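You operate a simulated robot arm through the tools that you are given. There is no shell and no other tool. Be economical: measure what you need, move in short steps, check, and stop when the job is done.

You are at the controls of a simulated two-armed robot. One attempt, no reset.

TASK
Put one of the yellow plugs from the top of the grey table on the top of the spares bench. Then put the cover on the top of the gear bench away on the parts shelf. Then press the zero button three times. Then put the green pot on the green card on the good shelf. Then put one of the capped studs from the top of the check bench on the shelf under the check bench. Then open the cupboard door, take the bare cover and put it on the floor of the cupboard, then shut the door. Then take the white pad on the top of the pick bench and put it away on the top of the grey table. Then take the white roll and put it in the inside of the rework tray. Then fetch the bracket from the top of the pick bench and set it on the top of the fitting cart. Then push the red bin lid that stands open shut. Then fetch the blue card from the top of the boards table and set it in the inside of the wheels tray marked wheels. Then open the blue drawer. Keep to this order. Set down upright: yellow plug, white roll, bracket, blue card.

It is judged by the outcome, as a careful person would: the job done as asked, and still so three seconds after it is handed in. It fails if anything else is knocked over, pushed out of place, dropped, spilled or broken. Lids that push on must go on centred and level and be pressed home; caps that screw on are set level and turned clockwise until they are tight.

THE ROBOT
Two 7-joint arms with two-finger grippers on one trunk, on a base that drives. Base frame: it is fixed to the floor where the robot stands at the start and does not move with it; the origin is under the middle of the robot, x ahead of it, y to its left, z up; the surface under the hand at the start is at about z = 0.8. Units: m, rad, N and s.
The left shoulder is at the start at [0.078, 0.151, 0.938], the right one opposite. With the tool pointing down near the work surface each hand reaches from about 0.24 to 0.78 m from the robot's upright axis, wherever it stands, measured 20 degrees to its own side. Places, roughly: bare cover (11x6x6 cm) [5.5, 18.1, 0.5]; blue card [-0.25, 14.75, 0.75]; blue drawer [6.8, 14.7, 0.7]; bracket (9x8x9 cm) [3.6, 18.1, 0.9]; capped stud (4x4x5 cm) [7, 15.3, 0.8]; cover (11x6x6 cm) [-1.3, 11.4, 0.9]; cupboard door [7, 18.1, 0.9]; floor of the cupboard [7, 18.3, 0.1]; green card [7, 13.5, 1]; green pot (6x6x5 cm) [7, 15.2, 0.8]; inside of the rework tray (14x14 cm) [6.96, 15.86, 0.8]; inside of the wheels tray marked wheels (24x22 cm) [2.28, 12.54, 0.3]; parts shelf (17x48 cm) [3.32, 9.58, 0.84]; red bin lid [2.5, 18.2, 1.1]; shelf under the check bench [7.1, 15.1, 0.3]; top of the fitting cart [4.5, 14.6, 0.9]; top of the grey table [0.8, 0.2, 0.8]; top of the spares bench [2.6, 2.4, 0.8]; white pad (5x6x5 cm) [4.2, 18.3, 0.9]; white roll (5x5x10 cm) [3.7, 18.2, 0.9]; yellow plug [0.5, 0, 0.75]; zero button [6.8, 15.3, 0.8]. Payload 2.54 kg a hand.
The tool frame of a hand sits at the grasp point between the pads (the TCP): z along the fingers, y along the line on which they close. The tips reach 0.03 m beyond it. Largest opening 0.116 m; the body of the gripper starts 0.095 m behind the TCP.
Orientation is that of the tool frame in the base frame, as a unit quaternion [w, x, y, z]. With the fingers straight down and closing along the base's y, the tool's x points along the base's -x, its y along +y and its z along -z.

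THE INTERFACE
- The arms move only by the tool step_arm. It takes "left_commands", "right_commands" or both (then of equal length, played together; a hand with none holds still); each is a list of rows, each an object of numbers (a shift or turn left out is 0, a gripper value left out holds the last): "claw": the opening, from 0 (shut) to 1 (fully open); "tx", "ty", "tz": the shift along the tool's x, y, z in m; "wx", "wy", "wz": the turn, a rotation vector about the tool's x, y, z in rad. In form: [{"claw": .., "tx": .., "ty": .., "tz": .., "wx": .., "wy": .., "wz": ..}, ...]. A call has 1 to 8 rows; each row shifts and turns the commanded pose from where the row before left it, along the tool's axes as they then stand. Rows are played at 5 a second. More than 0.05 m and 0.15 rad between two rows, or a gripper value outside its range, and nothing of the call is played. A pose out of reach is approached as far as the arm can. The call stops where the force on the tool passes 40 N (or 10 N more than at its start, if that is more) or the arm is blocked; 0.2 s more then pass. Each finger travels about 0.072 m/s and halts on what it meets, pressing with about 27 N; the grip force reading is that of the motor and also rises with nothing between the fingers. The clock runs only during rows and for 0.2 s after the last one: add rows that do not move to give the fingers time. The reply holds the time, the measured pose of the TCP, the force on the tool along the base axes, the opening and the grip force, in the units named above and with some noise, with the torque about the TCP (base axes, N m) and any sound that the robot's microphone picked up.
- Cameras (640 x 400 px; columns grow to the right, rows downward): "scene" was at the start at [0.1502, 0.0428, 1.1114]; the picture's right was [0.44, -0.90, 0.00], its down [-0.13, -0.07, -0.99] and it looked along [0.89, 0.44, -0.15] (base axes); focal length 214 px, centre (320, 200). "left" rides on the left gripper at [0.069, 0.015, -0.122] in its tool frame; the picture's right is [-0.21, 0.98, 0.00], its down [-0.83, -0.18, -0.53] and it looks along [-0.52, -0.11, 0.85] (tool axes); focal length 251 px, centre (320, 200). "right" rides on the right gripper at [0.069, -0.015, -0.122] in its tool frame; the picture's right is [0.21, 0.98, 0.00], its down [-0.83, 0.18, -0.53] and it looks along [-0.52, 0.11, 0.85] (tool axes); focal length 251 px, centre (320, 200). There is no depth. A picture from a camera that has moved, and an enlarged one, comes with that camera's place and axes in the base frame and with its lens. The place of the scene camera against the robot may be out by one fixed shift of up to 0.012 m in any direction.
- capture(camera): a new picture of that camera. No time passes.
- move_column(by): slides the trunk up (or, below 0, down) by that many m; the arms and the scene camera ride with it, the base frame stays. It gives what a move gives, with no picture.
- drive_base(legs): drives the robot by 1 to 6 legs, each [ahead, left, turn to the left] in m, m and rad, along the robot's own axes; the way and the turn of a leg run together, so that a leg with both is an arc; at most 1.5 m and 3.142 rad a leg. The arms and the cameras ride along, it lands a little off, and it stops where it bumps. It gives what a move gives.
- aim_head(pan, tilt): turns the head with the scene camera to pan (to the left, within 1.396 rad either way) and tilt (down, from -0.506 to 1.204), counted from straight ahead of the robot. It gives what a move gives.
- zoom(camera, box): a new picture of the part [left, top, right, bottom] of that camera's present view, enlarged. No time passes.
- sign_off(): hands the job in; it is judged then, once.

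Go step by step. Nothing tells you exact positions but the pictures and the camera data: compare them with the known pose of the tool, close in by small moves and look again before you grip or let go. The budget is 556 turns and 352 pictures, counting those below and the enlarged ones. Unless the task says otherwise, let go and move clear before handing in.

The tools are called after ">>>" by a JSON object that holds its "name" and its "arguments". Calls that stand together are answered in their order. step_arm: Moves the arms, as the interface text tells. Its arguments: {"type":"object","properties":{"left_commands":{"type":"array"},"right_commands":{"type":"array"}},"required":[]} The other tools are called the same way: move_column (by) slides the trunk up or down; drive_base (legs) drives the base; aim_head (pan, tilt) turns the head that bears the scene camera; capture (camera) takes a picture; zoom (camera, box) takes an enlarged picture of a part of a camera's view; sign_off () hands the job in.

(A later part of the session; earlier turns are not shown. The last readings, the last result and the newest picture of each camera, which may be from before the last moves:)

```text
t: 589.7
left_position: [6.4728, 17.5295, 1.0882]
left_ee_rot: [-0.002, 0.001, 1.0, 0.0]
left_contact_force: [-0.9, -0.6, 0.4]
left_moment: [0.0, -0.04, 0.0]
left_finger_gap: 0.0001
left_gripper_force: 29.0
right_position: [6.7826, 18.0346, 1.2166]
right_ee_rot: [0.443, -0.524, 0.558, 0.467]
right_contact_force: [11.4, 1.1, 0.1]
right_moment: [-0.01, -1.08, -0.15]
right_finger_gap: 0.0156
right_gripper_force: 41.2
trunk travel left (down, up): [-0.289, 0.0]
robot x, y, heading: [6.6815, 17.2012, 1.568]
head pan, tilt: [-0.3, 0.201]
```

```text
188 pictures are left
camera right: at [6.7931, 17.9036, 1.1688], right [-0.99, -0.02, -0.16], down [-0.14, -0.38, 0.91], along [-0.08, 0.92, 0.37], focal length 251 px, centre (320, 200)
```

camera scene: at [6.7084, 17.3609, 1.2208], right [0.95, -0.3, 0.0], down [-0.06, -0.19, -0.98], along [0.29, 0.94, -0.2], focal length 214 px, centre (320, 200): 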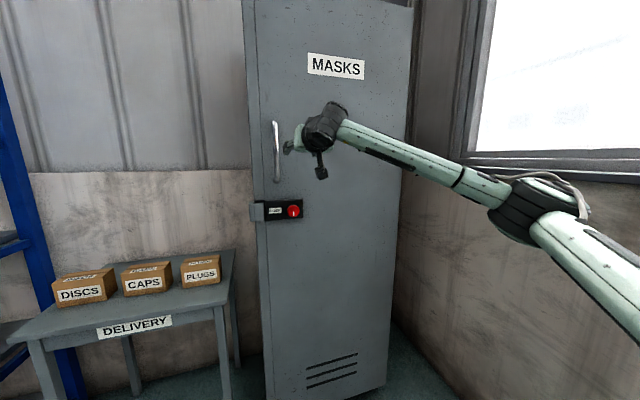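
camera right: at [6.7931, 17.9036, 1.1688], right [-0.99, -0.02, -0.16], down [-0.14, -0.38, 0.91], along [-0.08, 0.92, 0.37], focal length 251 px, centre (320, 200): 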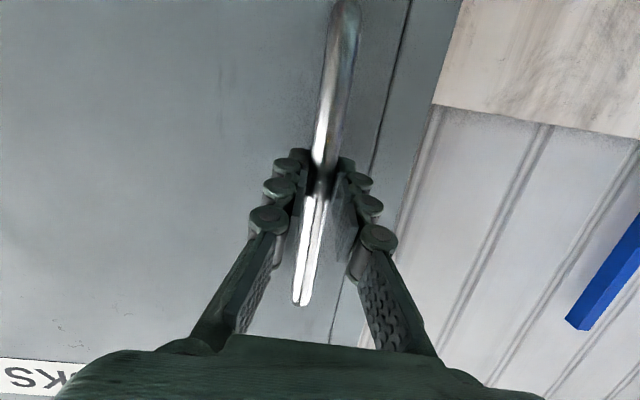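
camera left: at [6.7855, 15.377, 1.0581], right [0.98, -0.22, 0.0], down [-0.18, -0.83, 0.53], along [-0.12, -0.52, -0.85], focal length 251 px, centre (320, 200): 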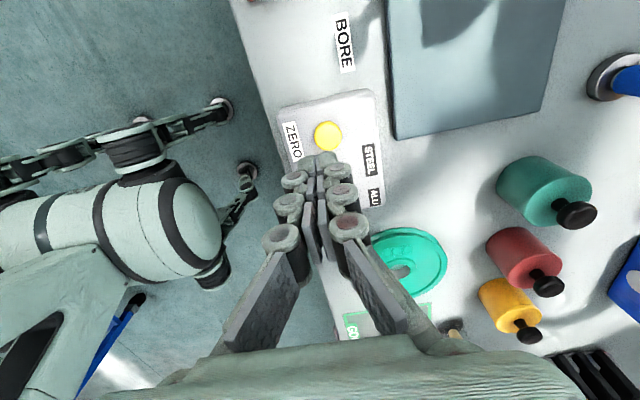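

Gripped. I pull gently by 10 cm along the door's arc.

>>> {"name": "step_arm", "arguments": {"right_commands": [{"tz": -0.0197, "tx": 0.0032}, {"tz": -0.0197, "tx": 0.0032, "ty": -0.001}, {"tz": -0.0197, "tx": 0.0032, "ty": -0.002}, {"tz": -0.0197, "tx": 0.0032, "ty": -0.003}, {"tz": -0.0197, "tx": 0.0032, "ty": -0.004}, {}]}}

>>> {"name": "capture", "arguments": {"camera": "scene"}}

```text
t: 591.1
left_position: [6.4758, 17.5302, 1.0898]
left_ee_rot: [-0.004, 0.001, 1.0, -0.001]
left_contact_force: [0.3, -0.1, -0.4]
left_moment: [0.05, 0.0, 0.02]
left_finger_gap: 0.0
left_gripper_force: 28.6
right_position: [6.8023, 17.9404, 1.2181]
right_ee_rot: [0.445, -0.519, 0.563, 0.465]
right_contact_force: [31.7, 10.3, 2.0]
right_moment: [0.4, -1.01, -0.3]
right_finger_gap: 0.0158
right_gripper_force: 41.4
trunk travel left (down, up): [-0.289, 0.0]
robot x, y, heading: [6.6825, 17.2047, 1.568]
head pan, tilt: [-0.3, 0.201]
```

```text
187 pictures are left
camera scene: at [6.713, 17.3625, 1.2204], right [0.95, -0.3, 0.0], down [-0.06, -0.19, -0.98], along [0.29, 0.93, -0.2], focal length 214 px, centre (320, 200)
```

scene: 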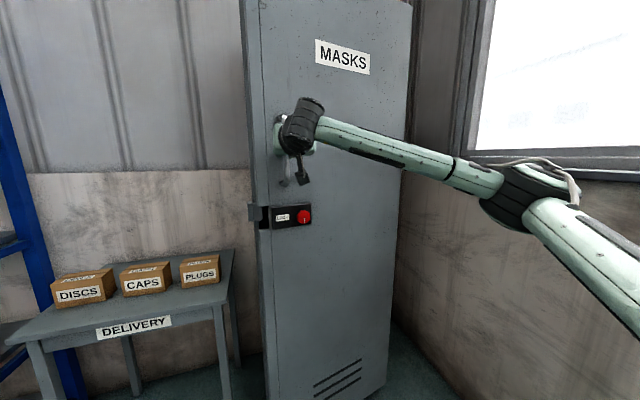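

The door is opening. I continue along the arc with more sideways motion.

>>> {"name": "step_arm", "arguments": {"right_commands": [{"ty": -0.01}, {"tz": -0.0207, "tx": 0.0034, "ty": -0.008}, {"tz": -0.0207, "tx": 0.0034, "ty": -0.009}, {"tz": -0.0207, "tx": 0.0034, "ty": -0.01}, {"tz": -0.0207, "tx": 0.0034, "ty": -0.011}, {"tz": -0.0207, "tx": 0.0034, "ty": -0.012}, {}]}}

>>> {"name": "capture", "arguments": {"camera": "scene"}}

```text
t: 592.7
left_position: [6.4722, 17.528, 1.0902]
left_ee_rot: [-0.002, 0.001, 1.0, 0.0]
left_contact_force: [0.7, -0.2, -0.1]
left_moment: [-0.05, -0.02, -0.02]
left_finger_gap: 0.0
left_gripper_force: 28.5
right_position: [6.852, 17.8295, 1.2176]
right_ee_rot: [0.443, -0.524, 0.557, 0.469]
right_contact_force: [12.7, 9.6, 11.7]
right_moment: [0.45, -0.95, 0.13]
right_finger_gap: 0.0158
right_gripper_force: 41.8
trunk travel left (down, up): [-0.289, 0.0]
robot x, y, heading: [6.6799, 17.2033, 1.568]
head pan, tilt: [-0.3, 0.201]
```

```text
186 pictures are left
camera scene: at [6.7097, 17.3614, 1.2208], right [0.95, -0.3, 0.0], down [-0.06, -0.19, -0.98], along [0.29, 0.94, -0.2], focal length 214 px, centre (320, 200)
```

scene: 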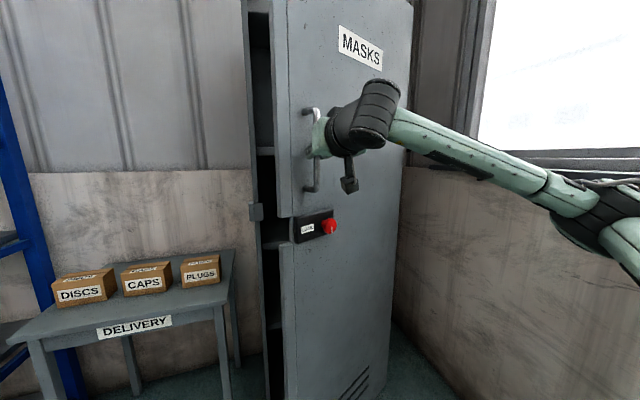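

I continue the arc by driving the base back and to the right with the handle gripped.

>>> {"name": "drive_base", "arguments": {"legs": [[-0.1, -0.065, 0]]}}

>>> {"name": "drive_base", "arguments": {"legs": [[-0.1, -0.12, 0]]}}

>>> {"name": "capture", "arguments": {"camera": "scene"}}

```text
t: 594.2
left_position: [6.5372, 17.4311, 1.0883]
left_ee_rot: [-0.001, 0.002, 1.0, 0.0]
left_contact_force: [-1.1, 0.4, 0.7]
left_moment: [0.0, 0.03, -0.01]
left_finger_gap: 0.0
left_gripper_force: 29.0
right_position: [6.9257, 17.7333, 1.2161]
right_ee_rot: [0.449, -0.518, 0.562, 0.463]
right_contact_force: [3.5, 2.0, -1.1]
right_moment: [0.31, -1.02, -0.08]
right_finger_gap: 0.0157
right_gripper_force: 41.9
trunk travel left (down, up): [-0.289, 0.0]
robot x, y, heading: [6.7471, 17.1047, 1.564]
head pan, tilt: [-0.3, 0.201]
stopped in leg 1: the force on the tool passed its limit at 41 N (the readings are from after the stop); the commanded pose is now the measured one
```

```text
t: 596.0
left_position: [6.6563, 17.3339, 1.0893]
left_ee_rot: [-0.002, 0.004, 1.0, 0.0]
left_contact_force: [0.4, -0.1, 0.1]
left_moment: [0.02, -0.01, 0.01]
left_finger_gap: 0.0
left_gripper_force: 28.9
right_position: [7.0536, 17.6399, 1.2154]
right_ee_rot: [0.453, -0.512, 0.568, 0.458]
right_contact_force: [3.5, 4.9, -3.0]
right_moment: [0.22, -1.07, -0.14]
right_finger_gap: 0.0158
right_gripper_force: 41.6
trunk travel left (down, up): [-0.289, 0.0]
robot x, y, heading: [6.8626, 17.0057, 1.558]
head pan, tilt: [-0.3, 0.201]
stopped in leg 1: the force on the tool passed its limit at 41 N (the readings are from after the stop); the commanded pose is now the measured one
```

```text
185 pictures are left
camera scene: at [6.8924, 17.1654, 1.2205], right [0.95, -0.3, 0.0], down [-0.06, -0.19, -0.98], along [0.3, 0.93, -0.2], focal length 214 px, centre (320, 200)
```

scene: 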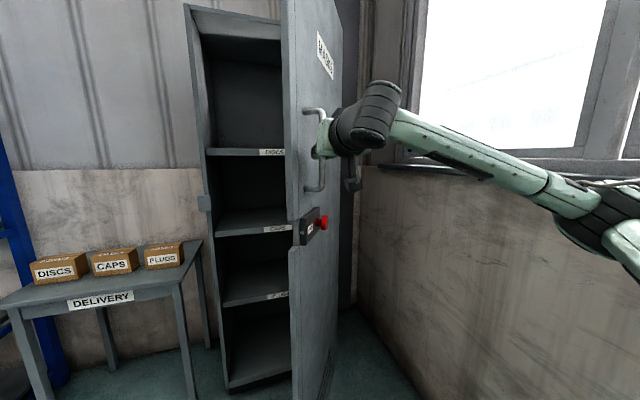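

The door is about 60° open. I release the handle and back the hand away; then I'll push the door wider from inside with the left hand.

>>> {"name": "step_arm", "arguments": {"right_commands": [{"claw": 0.3}, {"claw": 0.6}, {}, {"tz": -0.04}, {"tz": -0.04}]}}

>>> {"name": "drive_base", "arguments": {"legs": [[-0.1, 0, 0], [0, 0.2, 0.012]]}}

>>> {"name": "capture", "arguments": {"camera": "scene"}}

```text
t: 597.2
left_position: [6.6553, 17.3326, 1.0903]
left_ee_rot: [0.0, 0.002, 1.0, 0.0]
left_contact_force: [0.0, 0.2, 0.8]
left_moment: [-0.03, -0.03, -0.04]
left_finger_gap: 0.0
left_gripper_force: 28.6
right_position: [7.0489, 17.5574, 1.2331]
right_ee_rot: [0.453, -0.511, 0.568, 0.459]
right_contact_force: [-1.1, -0.6, 0.9]
right_moment: [0.01, -0.01, 0.02]
right_finger_gap: 0.0697
right_gripper_force: 0.2
trunk travel left (down, up): [-0.289, 0.0]
robot x, y, heading: [6.8643, 17.0018, 1.563]
head pan, tilt: [-0.3, 0.201]
```

```text
t: 600.6
left_position: [6.4472, 17.2301, 1.0891]
left_ee_rot: [-0.002, -0.004, 1.0, -0.001]
left_contact_force: [0.2, -0.7, 0.2]
left_moment: [0.03, 0.01, -0.03]
left_finger_gap: 0.0001
left_gripper_force: 28.9
right_position: [6.8367, 17.4607, 1.2323]
right_ee_rot: [0.449, -0.516, 0.563, 0.463]
right_contact_force: [-0.5, -0.1, 0.1]
right_moment: [0.0, 0.01, -0.02]
right_finger_gap: 0.0694
right_gripper_force: 0.1
trunk travel left (down, up): [-0.289, 0.0]
robot x, y, heading: [6.6584, 16.9042, 1.571]
head pan, tilt: [-0.3, 0.201]
```

```text
184 pictures are left
camera scene: at [6.6868, 17.0657, 1.2208], right [0.96, -0.29, 0.0], down [-0.06, -0.19, -0.98], along [0.28, 0.94, -0.2], focal length 214 px, centre (320, 200)
```

scene: 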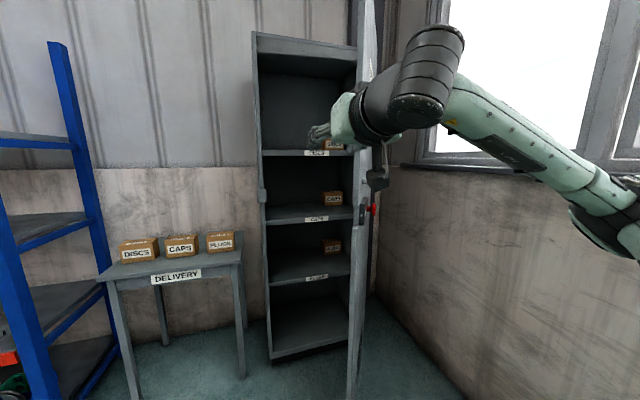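

The door is open wide enough. Now I prepare the left hand for the cover: flip it about its axis (camera on top), while lowering the right hand to point down.

>>> {"name": "step_arm", "arguments": {"left_commands": [{"wz": -0.149}, {"wz": -0.149}, {"wz": -0.149}, {"wz": -0.149}, {"wz": -0.149}, {"wz": -0.149}, {"wz": -0.149}, {"wz": -0.149}], "right_commands": [{"wy": 0.14, "tx": 0.03}, {"wy": 0.14, "tx": 0.03}, {"wy": 0.14, "tx": 0.03}, {"wy": 0.14, "tx": 0.03}, {"wy": 0.14, "tx": 0.03}, {"wy": 0.14, "tx": 0.03}, {"wy": 0.14, "tx": 0.03}, {"wy": 0.14, "tx": 0.03}]}}

>>> {"name": "step_arm", "arguments": {"left_commands": [{"wz": -0.149}, {"wz": -0.149}, {"wz": -0.149}, {"wz": -0.149}, {"wz": -0.149}, {"wz": -0.149}, {"wz": -0.149}, {"wz": -0.149}], "right_commands": [{"wy": 0.14, "tx": 0.02}, {"wy": 0.14, "tx": 0.02}, {}, {}, {}, {}, {}, {}]}}

>>> {"name": "step_arm", "arguments": {"left_commands": [{"wz": -0.149}, {"wz": -0.149}, {"wz": -0.149}, {"wz": -0.149}, {"wz": -0.149}, {}]}}

```text
t: 602.4
left_position: [6.4476, 17.2304, 1.0899]
left_ee_rot: [-0.001, -0.566, 0.825, 0.002]
left_contact_force: [-0.5, -0.3, 0.0]
left_moment: [-0.01, 0.0, -0.01]
left_finger_gap: 0.0
left_gripper_force: 28.6
right_position: [6.8183, 17.3225, 1.0546]
right_ee_rot: [0.081, -0.684, 0.716, 0.118]
right_contact_force: [0.4, -0.7, -0.8]
right_moment: [0.04, -0.02, -0.03]
right_finger_gap: 0.0696
right_gripper_force: 0.1
trunk travel left (down, up): [-0.289, 0.0]
robot x, y, heading: [6.6593, 16.9054, 1.58]
head pan, tilt: [-0.3, 0.201]
```

```text
t: 604.2
left_position: [6.4483, 17.2295, 1.0899]
left_ee_rot: [0.001, 0.931, -0.365, -0.001]
left_contact_force: [-0.4, 0.0, 0.7]
left_moment: [-0.01, -0.01, 0.02]
left_finger_gap: 0.0
left_gripper_force: 28.6
right_position: [6.819, 17.284, 1.0458]
right_ee_rot: [-0.02, -0.693, 0.72, 0.023]
right_contact_force: [0.4, 0.2, 0.2]
right_moment: [0.01, 0.01, -0.02]
right_finger_gap: 0.0696
right_gripper_force: 0.0
trunk travel left (down, up): [-0.289, 0.0]
robot x, y, heading: [6.6638, 16.9077, 1.575]
head pan, tilt: [-0.3, 0.201]
```

```text
t: 605.6
left_position: [6.4473, 17.2308, 1.0885]
left_ee_rot: [0.0, 1.0, -0.001, -0.001]
left_contact_force: [0.5, -0.1, -0.2]
left_moment: [-0.01, -0.01, 0.02]
left_finger_gap: 0.0
left_gripper_force: 28.7
right_position: [6.8192, 17.284, 1.0454]
right_ee_rot: [-0.019, -0.693, 0.72, 0.023]
right_contact_force: [0.0, 0.0, -0.1]
right_moment: [-0.02, -0.03, 0.01]
right_finger_gap: 0.0696
right_gripper_force: 0.1
trunk travel left (down, up): [-0.289, 0.0]
robot x, y, heading: [6.6639, 16.9082, 1.572]
head pan, tilt: [-0.3, 0.201]
```

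The left hand is flipped. I drive over to the PARTS rack.

>>> {"name": "drive_base", "arguments": {"legs": [[0, 1.16, 0], [0.35, 0, 0]]}}

>>> {"name": "move_column", "arguments": {"by": -0.25}}

>>> {"name": "aim_head", "arguments": {"pan": 0.0, "tilt": 0.35}}

>>> {"name": "capture", "arguments": {"camera": "scene"}}

```text
t: 618.7
left_position: [5.2834, 17.5587, 1.0884]
left_ee_rot: [0.0, 1.0, 0.006, -0.001]
left_contact_force: [0.5, 1.1, 0.2]
left_moment: [-0.05, -0.03, 0.02]
left_finger_gap: 0.0
left_gripper_force: 28.9
right_position: [5.6564, 17.6161, 1.0449]
right_ee_rot: [-0.02, -0.7, 0.714, 0.022]
right_contact_force: [-0.2, -0.8, 0.6]
right_moment: [0.02, -0.02, 0.0]
right_finger_gap: 0.0697
right_gripper_force: 0.1
trunk travel left (down, up): [-0.289, 0.0]
robot x, y, heading: [5.5032, 17.2374, 1.594]
head pan, tilt: [-0.3, 0.201]
```

```text
t: 621.3
left_position: [5.2855, 17.5576, 0.8394]
left_ee_rot: [-0.001, 1.0, 0.006, 0.0]
left_contact_force: [0.5, 0.3, -0.1]
left_moment: [0.0, 0.01, 0.02]
left_finger_gap: 0.0
left_gripper_force: 28.5
right_position: [5.6555, 17.6165, 0.7967]
right_ee_rot: [-0.019, -0.7, 0.714, 0.022]
right_contact_force: [0.4, 0.0, 0.1]
right_moment: [-0.02, -0.01, 0.01]
right_finger_gap: 0.0697
right_gripper_force: 0.0
trunk travel left (down, up): [-0.039, 0.25]
robot x, y, heading: [5.5026, 17.2336, 1.592]
head pan, tilt: [-0.3, 0.201]
```

```text
t: 622.1
left_position: [5.2846, 17.5576, 0.8382]
left_ee_rot: [0.0, 1.0, 0.007, -0.001]
left_contact_force: [-0.2, 0.2, -0.2]
left_moment: [0.02, 0.02, 0.04]
left_finger_gap: 0.0
left_gripper_force: 28.6
right_position: [5.6553, 17.6167, 0.7963]
right_ee_rot: [-0.02, -0.699, 0.714, 0.022]
right_contact_force: [-0.3, 0.0, -1.4]
right_moment: [0.02, 0.0, -0.01]
right_finger_gap: 0.0695
right_gripper_force: 0.0
trunk travel left (down, up): [-0.039, 0.25]
robot x, y, heading: [5.5029, 17.2339, 1.593]
head pan, tilt: [0.0, 0.351]
```

```text
183 pictures are left
camera scene: at [5.5, 17.3995, 0.9568], right [1.0, 0.02, 0.0], down [0.01, -0.34, -0.94], along [-0.02, 0.94, -0.34], focal length 214 px, centre (320, 200)
```

scene: 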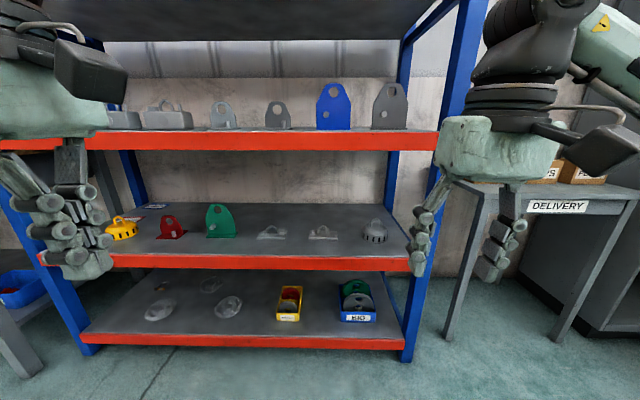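

I tilt the left hand sideways (pointing right-down), in free space before the rack.

>>> {"name": "step_arm", "arguments": {"left_commands": [{"wy": 0.137, "claw": 0.5}, {"wy": 0.137}, {"wy": 0.137}, {"wy": 0.137}, {"wy": 0.137}, {"wy": 0.137}, {"wy": 0.137}, {}]}}

>>> {"name": "capture", "arguments": {"camera": "left"}}

>>> {"name": "capture", "arguments": {"camera": "scene"}}

```text
t: 623.9
left_position: [5.2831, 17.5564, 0.8386]
left_ee_rot: [-0.002, 0.887, 0.005, 0.461]
left_contact_force: [-0.1, -0.4, -0.2]
left_moment: [0.02, -0.05, -0.05]
left_finger_gap: 0.0579
left_gripper_force: 0.1
right_position: [5.6539, 17.6157, 0.7962]
right_ee_rot: [-0.019, -0.7, 0.714, 0.023]
right_contact_force: [-0.4, -0.4, 0.7]
right_moment: [0.01, 0.01, 0.02]
right_finger_gap: 0.0697
right_gripper_force: 0.0
trunk travel left (down, up): [-0.039, 0.25]
robot x, y, heading: [5.5058, 17.2366, 1.593]
head pan, tilt: [0.0, 0.351]
```

```text
182 pictures are left
camera left: at [5.2245, 17.5401, 0.9651], right [-0.11, -0.98, -0.18], down [-0.91, 0.17, -0.37], along [0.39, 0.12, -0.91], focal length 251 px, centre (320, 200)
```

left: 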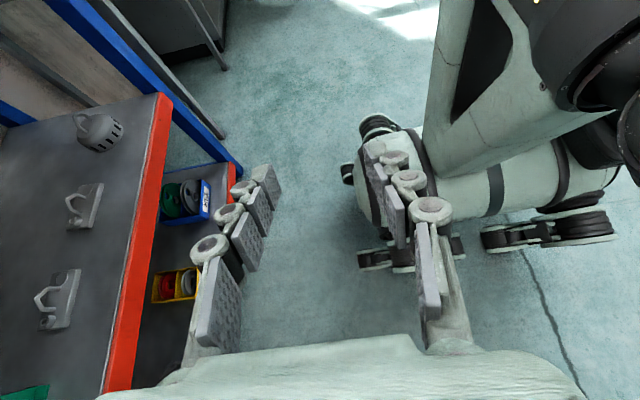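

```text
181 pictures are left
camera scene: at [5.5, 17.3995, 0.9567], right [1.0, 0.02, 0.0], down [0.01, -0.34, -0.94], along [-0.02, 0.94, -0.34], focal length 214 px, centre (320, 200)
```

scene: 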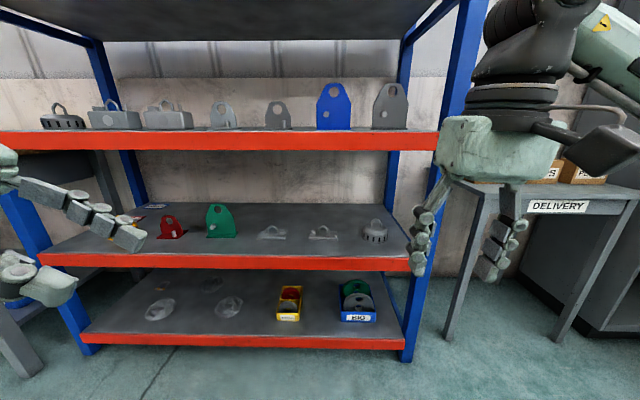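

I lower the left hand to shelf-gap height and drive closer to get better views.

>>> {"name": "step_arm", "arguments": {"left_commands": [{"tx": -0.0369, "tz": 0.0258}, {"tx": -0.0369, "tz": 0.0258}, {"tx": -0.0369, "tz": 0.0258}, {"tx": -0.0369, "tz": 0.0258}, {}]}}

>>> {"name": "drive_base", "arguments": {"legs": [[0.2, 0, -0.022]]}}

>>> {"name": "capture", "arguments": {"camera": "left"}}

>>> {"name": "capture", "arguments": {"camera": "scene"}}

```text
t: 625.1
left_position: [5.285, 17.5567, 0.6588]
left_ee_rot: [-0.004, 0.887, 0.006, 0.461]
left_contact_force: [0.2, 0.3, -0.6]
left_moment: [0.0, -0.01, 0.01]
left_finger_gap: 0.058
left_gripper_force: 0.0
right_position: [5.6556, 17.6164, 0.797]
right_ee_rot: [-0.019, -0.699, 0.714, 0.022]
right_contact_force: [0.1, 0.4, -0.4]
right_moment: [0.02, 0.0, -0.01]
right_finger_gap: 0.0697
right_gripper_force: 0.0
trunk travel left (down, up): [-0.039, 0.25]
robot x, y, heading: [5.5019, 17.2399, 1.596]
head pan, tilt: [0.0, 0.351]
```

```text
t: 626.7
left_position: [5.2872, 17.7648, 0.6606]
left_ee_rot: [0.001, 0.888, -0.002, 0.46]
left_contact_force: [0.2, 0.2, 0.5]
left_moment: [-0.01, 0.03, 0.0]
left_finger_gap: 0.0583
left_gripper_force: 0.1
right_position: [5.6594, 17.817, 0.797]
right_ee_rot: [-0.019, -0.693, 0.721, 0.022]
right_contact_force: [-0.9, 0.6, 0.2]
right_moment: [-0.01, -0.04, 0.0]
right_finger_gap: 0.0696
right_gripper_force: 0.1
trunk travel left (down, up): [-0.039, 0.25]
robot x, y, heading: [5.5026, 17.4396, 1.569]
head pan, tilt: [0.0, 0.351]
```

```text
180 pictures are left
camera left: at [5.2277, 17.7488, 0.7863], right [-0.13, -0.98, -0.18], down [-0.91, 0.19, -0.37], along [0.39, 0.11, -0.91], focal length 251 px, centre (320, 200)
```

left: 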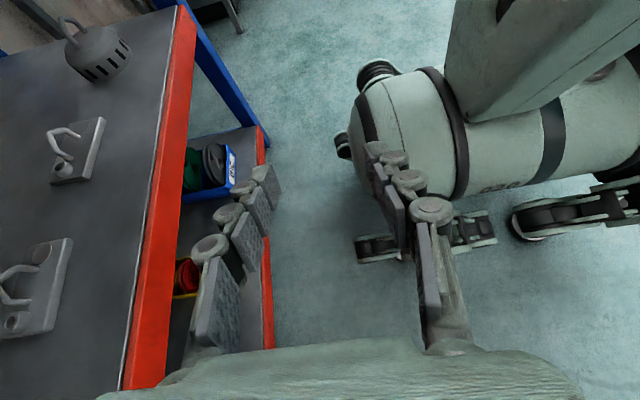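

```text
179 pictures are left
camera scene: at [5.5004, 17.6024, 0.9568], right [1.0, 0.0, 0.0], down [0.0, -0.34, -0.94], along [0.0, 0.94, -0.34], focal length 214 px, centre (320, 200)
```

scene: 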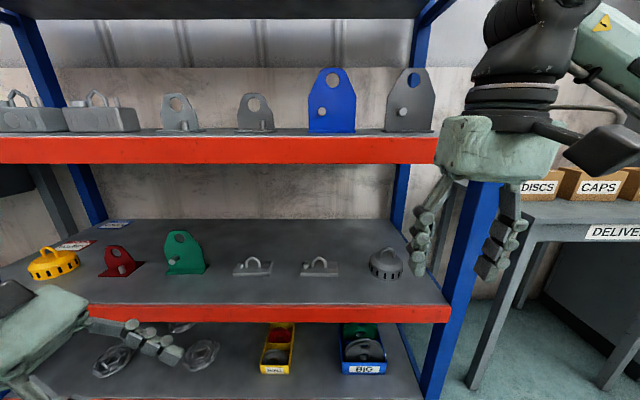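

Two left-hand views agree: the cover plate is at about (5.49, 18.13, 0.536), aligned with x; the lip is near y≈17.99. I position the hand left of the bail and then enter over the shelf.

>>> {"name": "step_arm", "arguments": {"left_commands": [{"tx": 0.0107, "tz": 0.0385}, {"tx": 0.0107, "tz": 0.0385}, {"tx": 0.0107, "tz": 0.0385}, {"ty": -0.045}, {"ty": -0.045}, {"ty": -0.045}, {}]}}

>>> {"name": "capture", "arguments": {"camera": "left"}}

>>> {"name": "capture", "arguments": {"camera": "scene"}}

```text
t: 628.3
left_position: [5.403, 17.9007, 0.6186]
left_ee_rot: [0.001, 0.887, -0.003, 0.461]
left_contact_force: [-0.3, 0.4, -0.2]
left_moment: [-0.02, 0.0, 0.03]
left_finger_gap: 0.058
left_gripper_force: 0.1
right_position: [5.6593, 17.8164, 0.7951]
right_ee_rot: [-0.019, -0.692, 0.721, 0.023]
right_contact_force: [0.5, 0.1, -0.3]
right_moment: [0.01, -0.02, -0.02]
right_finger_gap: 0.0693
right_gripper_force: 0.0
trunk travel left (down, up): [-0.039, 0.25]
robot x, y, heading: [5.5008, 17.437, 1.573]
head pan, tilt: [0.0, 0.351]
```

```text
178 pictures are left
camera left: at [5.3432, 17.8843, 0.7444], right [-0.13, -0.98, -0.18], down [-0.91, 0.19, -0.37], along [0.39, 0.11, -0.91], focal length 251 px, centre (320, 200)
```

left: 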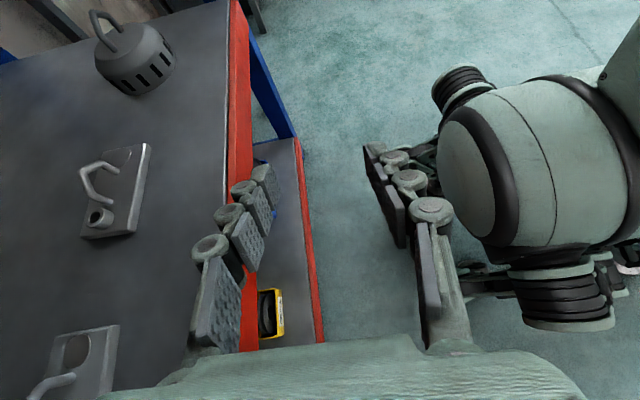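

```text
177 pictures are left
camera scene: at [5.5004, 17.6024, 0.9567], right [1.0, 0.0, 0.0], down [0.0, -0.34, -0.94], along [0.0, 0.94, -0.34], focal length 214 px, centre (320, 200)
```

scene: 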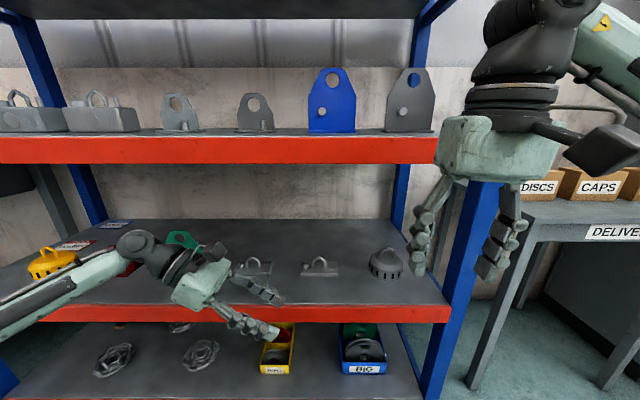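

Reducing the tilt to 45° will keep the wrist away from the green bracket. I adjust and move in over the shelf.

>>> {"name": "step_arm", "arguments": {"left_commands": [{"wy": -0.085}, {"wy": -0.085}, {"ty": -0.045}, {"ty": -0.045}, {"ty": -0.045}, {}]}}

>>> {"name": "capture", "arguments": {"camera": "left"}}

>>> {"name": "capture", "arguments": {"camera": "scene"}}

```text
t: 629.7
left_position: [5.3993, 18.036, 0.6211]
left_ee_rot: [0.001, 0.924, -0.003, 0.383]
left_contact_force: [1.0, 0.1, -0.5]
left_moment: [0.01, -0.05, 0.02]
left_finger_gap: 0.0577
left_gripper_force: 0.1
right_position: [5.6602, 17.8169, 0.7953]
right_ee_rot: [-0.02, -0.692, 0.721, 0.022]
right_contact_force: [0.4, 0.0, 0.3]
right_moment: [-0.01, -0.04, 0.0]
right_finger_gap: 0.0696
right_gripper_force: 0.0
trunk travel left (down, up): [-0.039, 0.25]
robot x, y, heading: [5.502, 17.4398, 1.574]
head pan, tilt: [0.0, 0.351]
```

```text
176 pictures are left
camera left: at [5.3625, 18.0206, 0.7552], right [-0.16, -0.98, -0.15], down [-0.96, 0.19, -0.21], along [0.23, 0.11, -0.97], focal length 251 px, centre (320, 200)
```

left: 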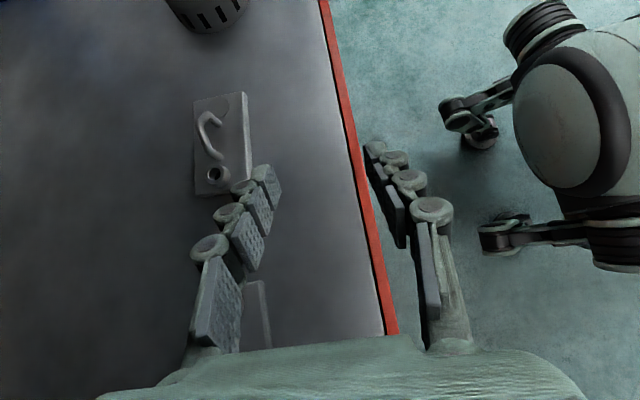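

```text
175 pictures are left
camera scene: at [5.5004, 17.6024, 0.9567], right [1.0, 0.0, 0.0], down [0.0, -0.34, -0.94], along [0.0, 0.94, -0.34], focal length 214 px, centre (320, 200)
```

scene: 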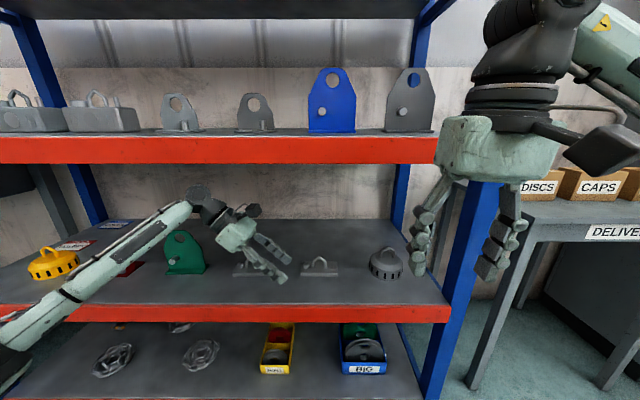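

>>> {"name": "step_arm", "arguments": {"left_commands": [{"ty": -0.046}, {"ty": -0.046}, {"tx": 0.014}, {"tx": 0.014}, {"tz": 0.03}, {}]}}

>>> {"name": "capture", "arguments": {"camera": "left"}}

>>> {"name": "zoom", "arguments": {"camera": "scene", "box": [60, 160, 420, 330]}}

```text
t: 631.1
left_position: [5.4421, 18.1235, 0.6183]
left_ee_rot: [0.001, 0.923, -0.003, 0.384]
left_contact_force: [-0.6, 0.1, 0.0]
left_moment: [0.02, 0.01, -0.01]
left_finger_gap: 0.0581
left_gripper_force: 0.2
right_position: [5.6589, 17.817, 0.7966]
right_ee_rot: [-0.02, -0.693, 0.72, 0.023]
right_contact_force: [0.6, 0.0, -0.3]
right_moment: [0.02, -0.03, 0.01]
right_finger_gap: 0.0695
right_gripper_force: 0.1
trunk travel left (down, up): [-0.039, 0.25]
robot x, y, heading: [5.5025, 17.4392, 1.58]
head pan, tilt: [0.0, 0.351]
```

```text
174 pictures are left
camera left: at [5.4057, 18.1093, 0.7532], right [-0.16, -0.98, -0.15], down [-0.96, 0.19, -0.21], along [0.23, 0.11, -0.97], focal length 251 px, centre (320, 200)
```

left: 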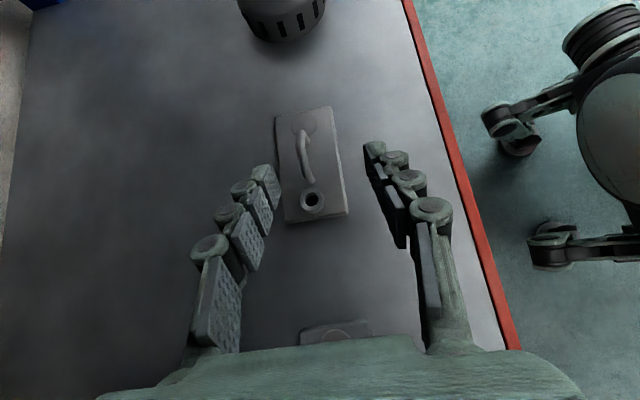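

```text
1.78 times, centred on (240, 245) of scene
camera zoom: at [5.5004, 17.6025, 0.9567], right [1.0, 0.0, 0.0], down [0.0, -0.34, -0.94], along [0.0, 0.94, -0.34], focal length 381 px, centre (462, 120)
```

zoom: 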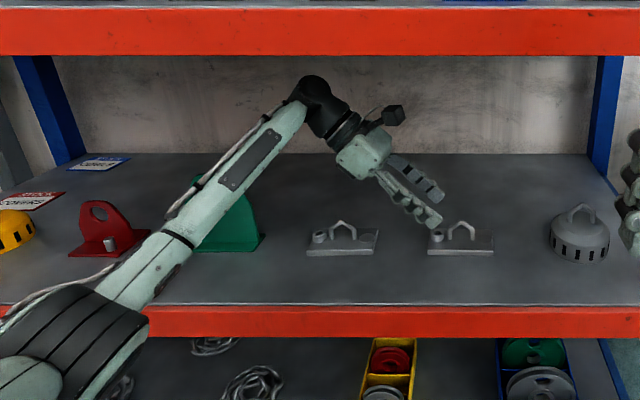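

Aligned; I advance the last 5 cm and close on the bail.

>>> {"name": "step_arm", "arguments": {"left_commands": [{"ty": -0.01, "tz": 0.02}, {"tz": 0.02}, {"tz": 0.011}, {}, {"claw": 0.02}, {}, {}, {}]}}

>>> {"name": "capture", "arguments": {"camera": "left"}}

```text
t: 632.9
left_position: [5.4791, 18.1337, 0.5803]
left_ee_rot: [0.001, 0.924, -0.003, 0.383]
left_contact_force: [0.2, 0.9, 0.1]
left_moment: [0.03, 0.01, -0.06]
left_finger_gap: 0.0075
left_gripper_force: 27.3
right_position: [5.6599, 17.8171, 0.7969]
right_ee_rot: [-0.019, -0.692, 0.721, 0.022]
right_contact_force: [0.0, -0.1, -0.3]
right_moment: [-0.02, 0.01, 0.0]
right_finger_gap: 0.0696
right_gripper_force: 0.1
trunk travel left (down, up): [-0.039, 0.25]
robot x, y, heading: [5.5005, 17.4422, 1.577]
head pan, tilt: [0.0, 0.351]
```

```text
172 pictures are left
camera left: at [5.4411, 18.1184, 0.7157], right [-0.16, -0.98, -0.15], down [-0.96, 0.19, -0.21], along [0.23, 0.11, -0.97], focal length 251 px, centre (320, 200)
```

left: 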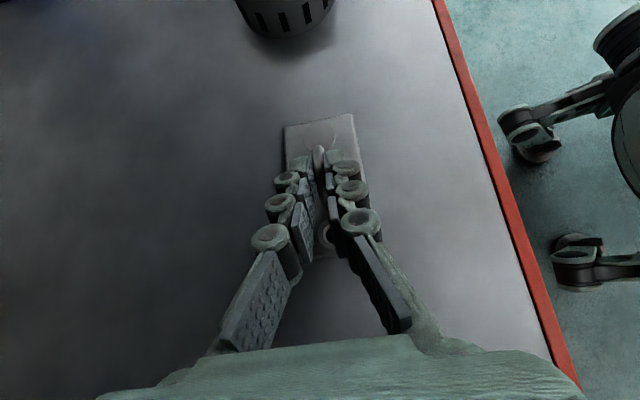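

The bail is gripped. I lift 6 cm and withdraw towards me.

>>> {"name": "step_arm", "arguments": {"left_commands": [{"tx": 0.0212, "tz": -0.0212}, {"tx": 0.0212, "tz": -0.0212}, {"ty": 0.04}, {"ty": 0.045}, {"ty": 0.045}, {"ty": 0.045}, {"ty": 0.045}, {"ty": 0.045}]}}

>>> {"name": "step_arm", "arguments": {"left_commands": [{"ty": 0.045}, {"ty": 0.045}, {"ty": 0.03}]}}

>>> {"name": "capture", "arguments": {"camera": "scene"}}

>>> {"name": "capture", "arguments": {"camera": "left"}}

```text
t: 634.7
left_position: [5.4768, 17.8704, 0.6426]
left_ee_rot: [0.002, 0.924, -0.003, 0.383]
left_contact_force: [0.4, -0.7, -3.4]
left_moment: [0.01, 0.08, -0.03]
left_finger_gap: 0.0076
left_gripper_force: 27.2
right_position: [5.6595, 17.8171, 0.7957]
right_ee_rot: [-0.019, -0.692, 0.721, 0.023]
right_contact_force: [-0.6, 0.9, 0.6]
right_moment: [0.02, 0.01, -0.01]
right_finger_gap: 0.0696
right_gripper_force: 0.1
trunk travel left (down, up): [-0.039, 0.25]
robot x, y, heading: [5.5038, 17.4368, 1.573]
head pan, tilt: [0.0, 0.351]
```

```text
t: 635.5
left_position: [5.4791, 17.7662, 0.6435]
left_ee_rot: [0.002, 0.924, -0.003, 0.382]
left_contact_force: [-0.2, 0.5, -2.8]
left_moment: [0.01, 0.06, 0.0]
left_finger_gap: 0.0076
left_gripper_force: 27.1
left hand out of reach, approached as far as the arm can: row 3
right_position: [5.659, 17.8166, 0.7963]
right_ee_rot: [-0.019, -0.692, 0.721, 0.023]
right_contact_force: [1.3, -0.5, 0.7]
right_moment: [-0.01, 0.0, -0.02]
right_finger_gap: 0.0695
right_gripper_force: 0.1
trunk travel left (down, up): [-0.039, 0.25]
robot x, y, heading: [5.5001, 17.4414, 1.575]
head pan, tilt: [0.0, 0.351]
```

```text
171 pictures are left
camera scene: at [5.5004, 17.6025, 0.9567], right [1.0, 0.0, 0.0], down [0.0, -0.34, -0.94], along [0.0, 0.94, -0.34], focal length 214 px, centre (320, 200)
```

scene: 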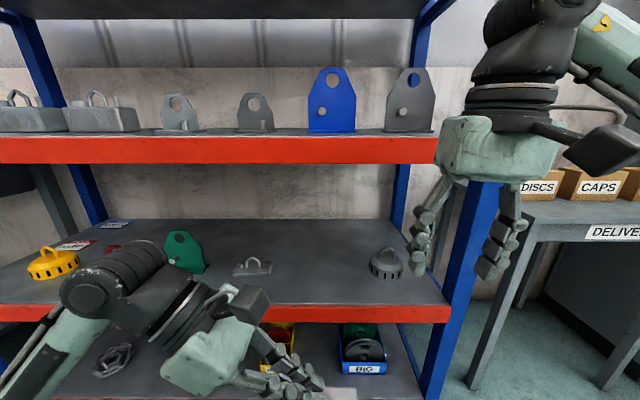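

```text
170 pictures are left
camera left: at [5.4416, 17.7507, 0.7778], right [-0.16, -0.98, -0.15], down [-0.96, 0.19, -0.21], along [0.23, 0.11, -0.97], focal length 251 px, centre (320, 200)
```

left: 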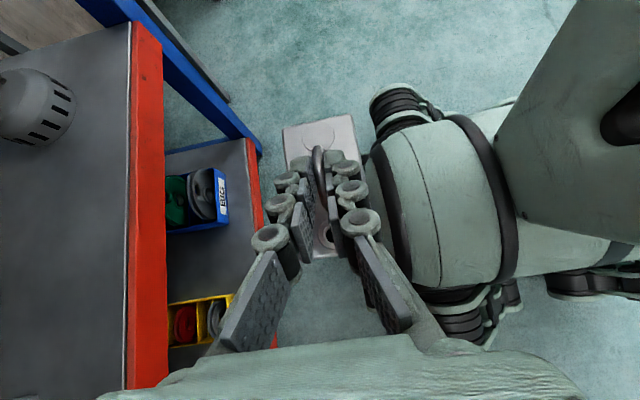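

The cover is out. I back off, extend the hand forward and rotate it about the vertical so it points north.

>>> {"name": "drive_base", "arguments": {"legs": [[-0.5, 0, 0]]}}

>>> {"name": "step_arm", "arguments": {"left_commands": [{"ty": -0.045}, {"ty": -0.045}, {"ty": -0.045}, {"ty": -0.045}, {"ty": -0.045}, {"ty": -0.045}]}}

>>> {"name": "step_arm", "arguments": {"left_commands": [{"wx": 0.101, "wz": -0.101}, {"wx": 0.101, "wz": -0.101}, {"wx": 0.101, "wz": -0.101}, {"wx": 0.101, "wz": -0.101}, {"wx": 0.101, "wz": -0.101}, {"wx": 0.101, "wz": -0.101}, {"wx": 0.101, "wz": -0.101}, {"wx": 0.101, "wz": -0.101}]}}

>>> {"name": "step_arm", "arguments": {"left_commands": [{"wx": 0.101, "wz": -0.101}, {"wx": 0.101, "wz": -0.101}, {"wx": 0.101, "wz": -0.101}, {}]}}

```text
t: 638.4
left_position: [5.4818, 17.2778, 0.6432]
left_ee_rot: [0.005, 0.923, -0.01, 0.384]
left_contact_force: [0.2, 0.6, -3.2]
left_moment: [0.0, 0.05, 0.0]
left_finger_gap: 0.0077
left_gripper_force: 26.8
right_position: [5.6632, 17.3252, 0.7961]
right_ee_rot: [-0.02, -0.687, 0.726, 0.023]
right_contact_force: [-0.5, -0.6, 0.2]
right_moment: [-0.01, 0.03, -0.05]
right_finger_gap: 0.0695
right_gripper_force: 0.1
trunk travel left (down, up): [-0.039, 0.25]
robot x, y, heading: [5.4981, 16.9513, 1.554]
head pan, tilt: [0.0, 0.351]
```

```text
t: 639.8
left_position: [5.4844, 17.5456, 0.6444]
left_ee_rot: [0.005, 0.923, -0.01, 0.384]
left_contact_force: [-0.3, -0.8, -2.1]
left_moment: [0.02, 0.03, 0.01]
left_finger_gap: 0.0074
left_gripper_force: 27.3
right_position: [5.6633, 17.3227, 0.796]
right_ee_rot: [-0.019, -0.687, 0.726, 0.023]
right_contact_force: [0.6, -0.3, 0.0]
right_moment: [0.03, -0.06, -0.02]
right_finger_gap: 0.0696
right_gripper_force: 0.1
trunk travel left (down, up): [-0.039, 0.25]
robot x, y, heading: [5.4999, 16.9489, 1.562]
head pan, tilt: [0.0, 0.351]
```

```text
t: 641.6
left_position: [5.4858, 17.5459, 0.6421]
left_ee_rot: [-0.203, 0.781, 0.493, 0.324]
left_contact_force: [-0.2, -0.3, -2.7]
left_moment: [-0.04, 0.01, 0.02]
left_finger_gap: 0.0076
left_gripper_force: 26.9
right_position: [5.6632, 17.3243, 0.7963]
right_ee_rot: [-0.02, -0.688, 0.725, 0.023]
right_contact_force: [0.0, -0.6, -0.3]
right_moment: [-0.02, -0.03, 0.02]
right_finger_gap: 0.0694
right_gripper_force: 0.1
trunk travel left (down, up): [-0.039, 0.25]
robot x, y, heading: [5.5034, 16.9503, 1.561]
head pan, tilt: [0.0, 0.351]
```

```text
t: 642.6
left_position: [5.4064, 17.5466, 0.6375]
left_ee_rot: [-0.267, 0.664, 0.643, 0.272]
left_contact_force: [-1.2, 0.6, -3.0]
left_moment: [-0.05, 0.01, 0.01]
left_finger_gap: 0.0076
left_gripper_force: 27.0
left hand out of reach, approached as far as the arm can: row 2, 3
right_position: [5.6624, 17.3237, 0.7957]
right_ee_rot: [-0.02, -0.687, 0.726, 0.023]
right_contact_force: [0.3, 0.7, 0.4]
right_moment: [-0.03, 0.0, 0.0]
right_finger_gap: 0.0694
right_gripper_force: 0.1
trunk travel left (down, up): [-0.039, 0.25]
robot x, y, heading: [5.4972, 16.9535, 1.562]
head pan, tilt: [0.0, 0.351]
```

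The cover now hangs with the hand pointing north. I drive back to the cupboard front.

>>> {"name": "drive_base", "arguments": {"legs": [[0, -1.2, 0.01]]}}

>>> {"name": "aim_head", "arguments": {"pan": -0.4, "tilt": 0.4}}

>>> {"name": "capture", "arguments": {"camera": "scene"}}

>>> {"name": "capture", "arguments": {"camera": "left"}}

```text
t: 654.2
left_position: [6.5852, 17.5326, 0.6374]
left_ee_rot: [-0.266, 0.667, 0.64, 0.274]
left_contact_force: [0.2, -0.2, -2.3]
left_moment: [-0.07, -0.05, 0.01]
left_finger_gap: 0.0077
left_gripper_force: 27.0
right_position: [6.8417, 17.3097, 0.7959]
right_ee_rot: [-0.018, -0.686, 0.727, 0.023]
right_contact_force: [-0.5, 0.4, -0.3]
right_moment: [0.02, 0.02, 0.0]
right_finger_gap: 0.0696
right_gripper_force: 0.1
trunk travel left (down, up): [-0.039, 0.25]
robot x, y, heading: [6.6772, 16.9307, 1.554]
head pan, tilt: [0.0, 0.351]
```

```text
t: 655.1
left_position: [6.5858, 17.5324, 0.6387]
left_ee_rot: [-0.266, 0.667, 0.64, 0.274]
left_contact_force: [0.5, 0.5, -3.4]
left_moment: [-0.04, 0.03, 0.0]
left_finger_gap: 0.0076
left_gripper_force: 27.0
right_position: [6.8415, 17.3103, 0.795]
right_ee_rot: [-0.019, -0.686, 0.727, 0.023]
right_contact_force: [0.0, -0.6, 0.4]
right_moment: [0.02, 0.02, 0.04]
right_finger_gap: 0.0696
right_gripper_force: 0.1
trunk travel left (down, up): [-0.039, 0.25]
robot x, y, heading: [6.6741, 16.9347, 1.556]
head pan, tilt: [-0.4, 0.4]
```

```text
169 pictures are left
camera scene: at [6.7143, 17.0902, 0.9522], right [0.92, -0.4, 0.0], down [-0.16, -0.36, -0.92], along [0.37, 0.84, -0.39], focal length 214 px, centre (320, 200)
```

scene: 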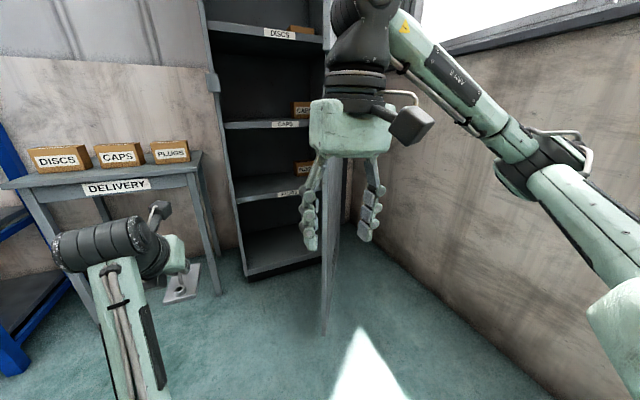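

```text
168 pictures are left
camera left: at [6.6001, 17.4947, 0.7724], right [0.97, -0.19, -0.16], down [-0.22, -0.95, -0.2], along [-0.11, 0.23, -0.97], focal length 251 px, centre (320, 200)
```

left: 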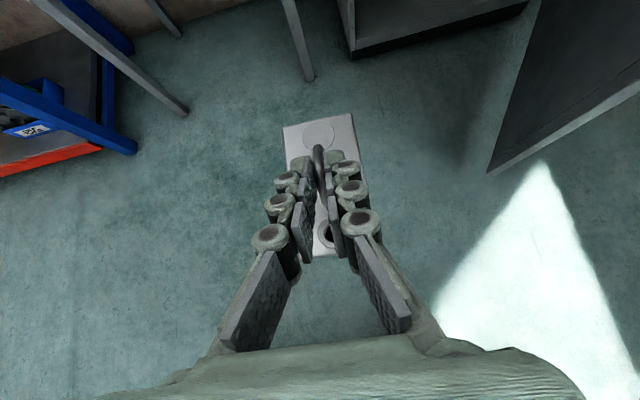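

The door stands about 59° open. I drive a little closer and push it wider from the inside with the right hand.

>>> {"name": "drive_base", "arguments": {"legs": [[0.25, 0, 0.015]]}}

>>> {"name": "step_arm", "arguments": {"right_commands": [{"claw": 0.0, "tx": -0.045}, {"tx": -0.045}, {"tx": -0.045}, {"tx": -0.045}, {"tx": -0.045}, {"tx": -0.045}, {}]}}

>>> {"name": "capture", "arguments": {"camera": "scene"}}

```text
t: 656.9
left_position: [6.5827, 17.787, 0.6385]
left_ee_rot: [-0.267, 0.663, 0.643, 0.273]
left_contact_force: [0.3, 0.2, -3.4]
left_moment: [-0.05, 0.01, 0.01]
left_finger_gap: 0.0075
left_gripper_force: 27.2
right_position: [6.8416, 17.5654, 0.7955]
right_ee_rot: [-0.019, -0.69, 0.723, 0.023]
right_contact_force: [0.4, 0.1, -0.2]
right_moment: [0.02, 0.0, 0.01]
right_finger_gap: 0.0693
right_gripper_force: 0.1
trunk travel left (down, up): [-0.039, 0.25]
robot x, y, heading: [6.6793, 17.1914, 1.565]
head pan, tilt: [-0.4, 0.4]
```

```text
t: 658.0
left_position: [6.5753, 17.7813, 0.642]
left_ee_rot: [-0.268, 0.661, 0.645, 0.276]
left_contact_force: [0.4, 0.1, -2.1]
left_moment: [-0.07, -0.04, -0.03]
left_finger_gap: 0.0076
left_gripper_force: 26.8
right_position: [6.8023, 17.7065, 0.7902]
right_ee_rot: [-0.035, 0.763, -0.645, -0.011]
right_contact_force: [0.6, 0.7, 0.0]
right_moment: [0.01, 0.05, 0.0]
right_finger_gap: 0.0
right_gripper_force: 27.5
trunk travel left (down, up): [-0.039, 0.25]
robot x, y, heading: [6.6764, 17.1875, 1.57]
head pan, tilt: [-0.4, 0.4]
stopped in row 5 (right hand): the arm was blocked; the commanded pose is now the measured one
```

```text
167 pictures are left
camera scene: at [6.7084, 17.3374, 0.9556], right [0.92, -0.39, 0.0], down [-0.15, -0.35, -0.92], along [0.36, 0.85, -0.38], focal length 214 px, centre (320, 200)
```

scene: 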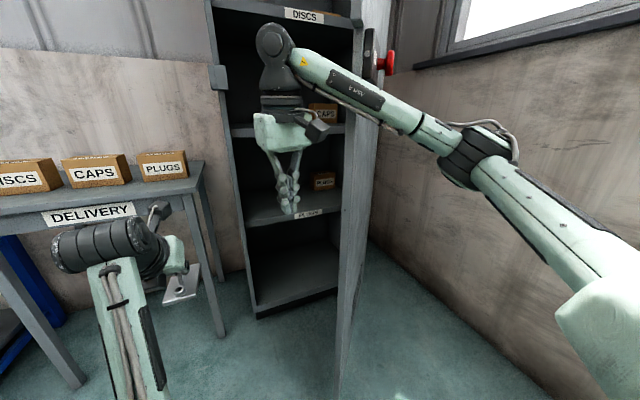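

The right forearm met the door's edge. I retract, shift the robot left so the right arm reaches in from the left, and then push the door wider.

>>> {"name": "step_arm", "arguments": {"right_commands": [{"tx": 0.045}, {"tx": 0.045}, {"tx": 0.045}, {}]}}

>>> {"name": "drive_base", "arguments": {"legs": [[0, 0.3, 0]]}}

>>> {"name": "capture", "arguments": {"camera": "scene"}}

```text
t: 659.0
left_position: [6.5796, 17.7825, 0.6373]
left_ee_rot: [-0.267, 0.663, 0.644, 0.272]
left_contact_force: [-0.7, 0.6, -2.8]
left_moment: [-0.1, -0.01, 0.02]
left_finger_gap: 0.0075
left_gripper_force: 26.9
right_position: [6.8316, 17.5803, 0.7773]
right_ee_rot: [-0.026, 0.757, -0.652, -0.012]
right_contact_force: [0.4, -0.7, -0.1]
right_moment: [0.0, 0.04, 0.01]
right_finger_gap: 0.0001
right_gripper_force: 26.5
trunk travel left (down, up): [-0.039, 0.25]
robot x, y, heading: [6.6798, 17.1862, 1.568]
head pan, tilt: [-0.4, 0.4]
```

```text
t: 662.5
left_position: [6.2721, 17.7815, 0.6375]
left_ee_rot: [-0.269, 0.659, 0.648, 0.27]
left_contact_force: [0.2, 0.1, -2.0]
left_moment: [-0.04, 0.0, 0.02]
left_finger_gap: 0.0079
left_gripper_force: 27.2
right_position: [6.5259, 17.582, 0.7774]
right_ee_rot: [-0.027, 0.761, -0.648, -0.011]
right_contact_force: [0.3, 0.2, 0.9]
right_moment: [0.05, 0.02, -0.02]
right_finger_gap: 0.0
right_gripper_force: 27.3
trunk travel left (down, up): [-0.039, 0.25]
robot x, y, heading: [6.3777, 17.1883, 1.576]
head pan, tilt: [-0.4, 0.4]
```

```text
166 pictures are left
camera scene: at [6.4108, 17.3428, 0.9522], right [0.92, -0.38, 0.0], down [-0.15, -0.36, -0.92], along [0.35, 0.85, -0.39], focal length 214 px, centre (320, 200)
```

scene: 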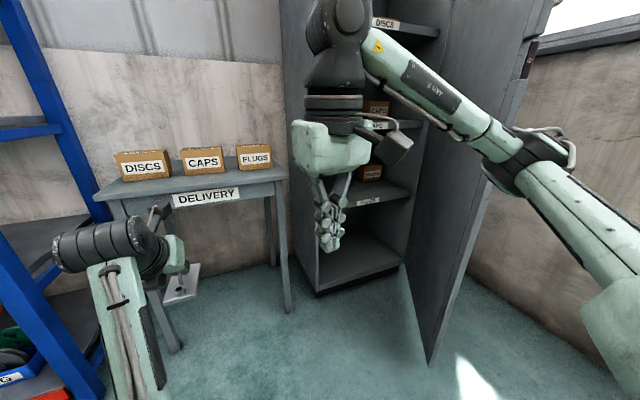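

I'll lower the left hand with the cover, then use the right arm's elbow side (already left of the door) to push the door open by driving north and then right.

>>> {"name": "step_arm", "arguments": {"left_commands": [{"tx": -0.0317, "tz": 0.0319}, {"tx": -0.0317, "tz": 0.0319}, {"tx": -0.0317, "tz": 0.0319}, {"tx": -0.0317, "tz": 0.0319}, {"tx": -0.0317, "tz": 0.0319}, {"tx": -0.0317, "tz": 0.0319}, {"tx": -0.0317, "tz": 0.0319}, {}]}}

>>> {"name": "drive_base", "arguments": {"legs": [[0.21, 0, 0]]}}

>>> {"name": "capture", "arguments": {"camera": "scene"}}

>>> {"name": "capture", "arguments": {"camera": "left"}}

```text
t: 663.3
left_position: [6.2745, 17.8273, 0.6132]
left_ee_rot: [-0.332, 0.63, 0.616, 0.336]
left_contact_force: [0.5, -0.3, -3.0]
left_moment: [-0.08, 0.0, -0.01]
left_finger_gap: 0.0077
left_gripper_force: 27.3
right_position: [6.5259, 17.5805, 0.7784]
right_ee_rot: [-0.027, 0.761, -0.648, -0.012]
right_contact_force: [-0.2, 0.1, 0.7]
right_moment: [0.02, 0.05, 0.01]
right_finger_gap: 0.0
right_gripper_force: 27.4
trunk travel left (down, up): [-0.039, 0.25]
robot x, y, heading: [6.377, 17.1894, 1.58]
head pan, tilt: [-0.4, 0.4]
stopped in row 4 (left hand): the arm was blocked; the commanded pose is now the measured one
```

```text
t: 665.0
left_position: [6.2826, 18.0445, 0.6158]
left_ee_rot: [-0.331, 0.633, 0.612, 0.339]
left_contact_force: [0.6, 0.0, -2.7]
left_moment: [-0.09, -0.01, 0.0]
left_finger_gap: 0.0075
left_gripper_force: 27.3
right_position: [6.5296, 17.7952, 0.7784]
right_ee_rot: [-0.027, 0.758, -0.652, -0.012]
right_contact_force: [-0.1, 0.1, -1.0]
right_moment: [-0.03, 0.05, 0.0]
right_finger_gap: 0.0
right_gripper_force: 27.5
trunk travel left (down, up): [-0.039, 0.25]
robot x, y, heading: [6.3757, 17.4047, 1.571]
head pan, tilt: [-0.4, 0.4]
```

```text
165 pictures are left
camera scene: at [6.4121, 17.5588, 0.9522], right [0.92, -0.39, 0.0], down [-0.15, -0.36, -0.92], along [0.36, 0.85, -0.39], focal length 214 px, centre (320, 200)
```

scene: 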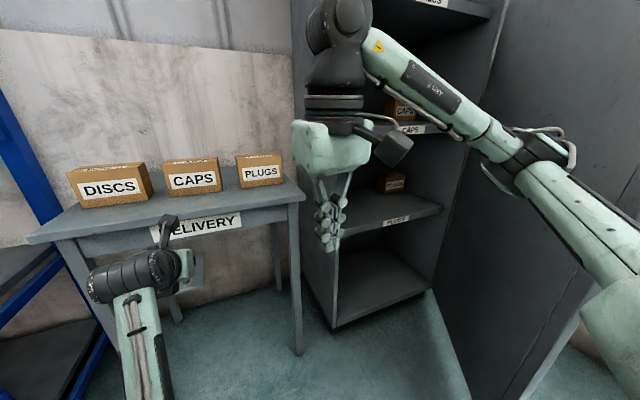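

```text
164 pictures are left
camera left: at [6.2959, 17.9799, 0.7401], right [0.97, -0.15, -0.18], down [-0.21, -0.89, -0.39], along [-0.11, 0.42, -0.9], focal length 251 px, centre (320, 200)
```

left: 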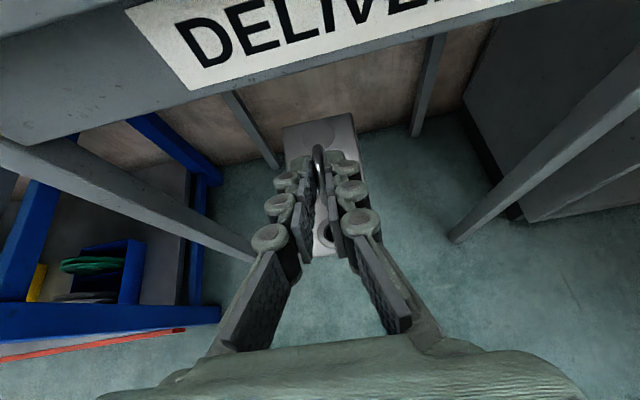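

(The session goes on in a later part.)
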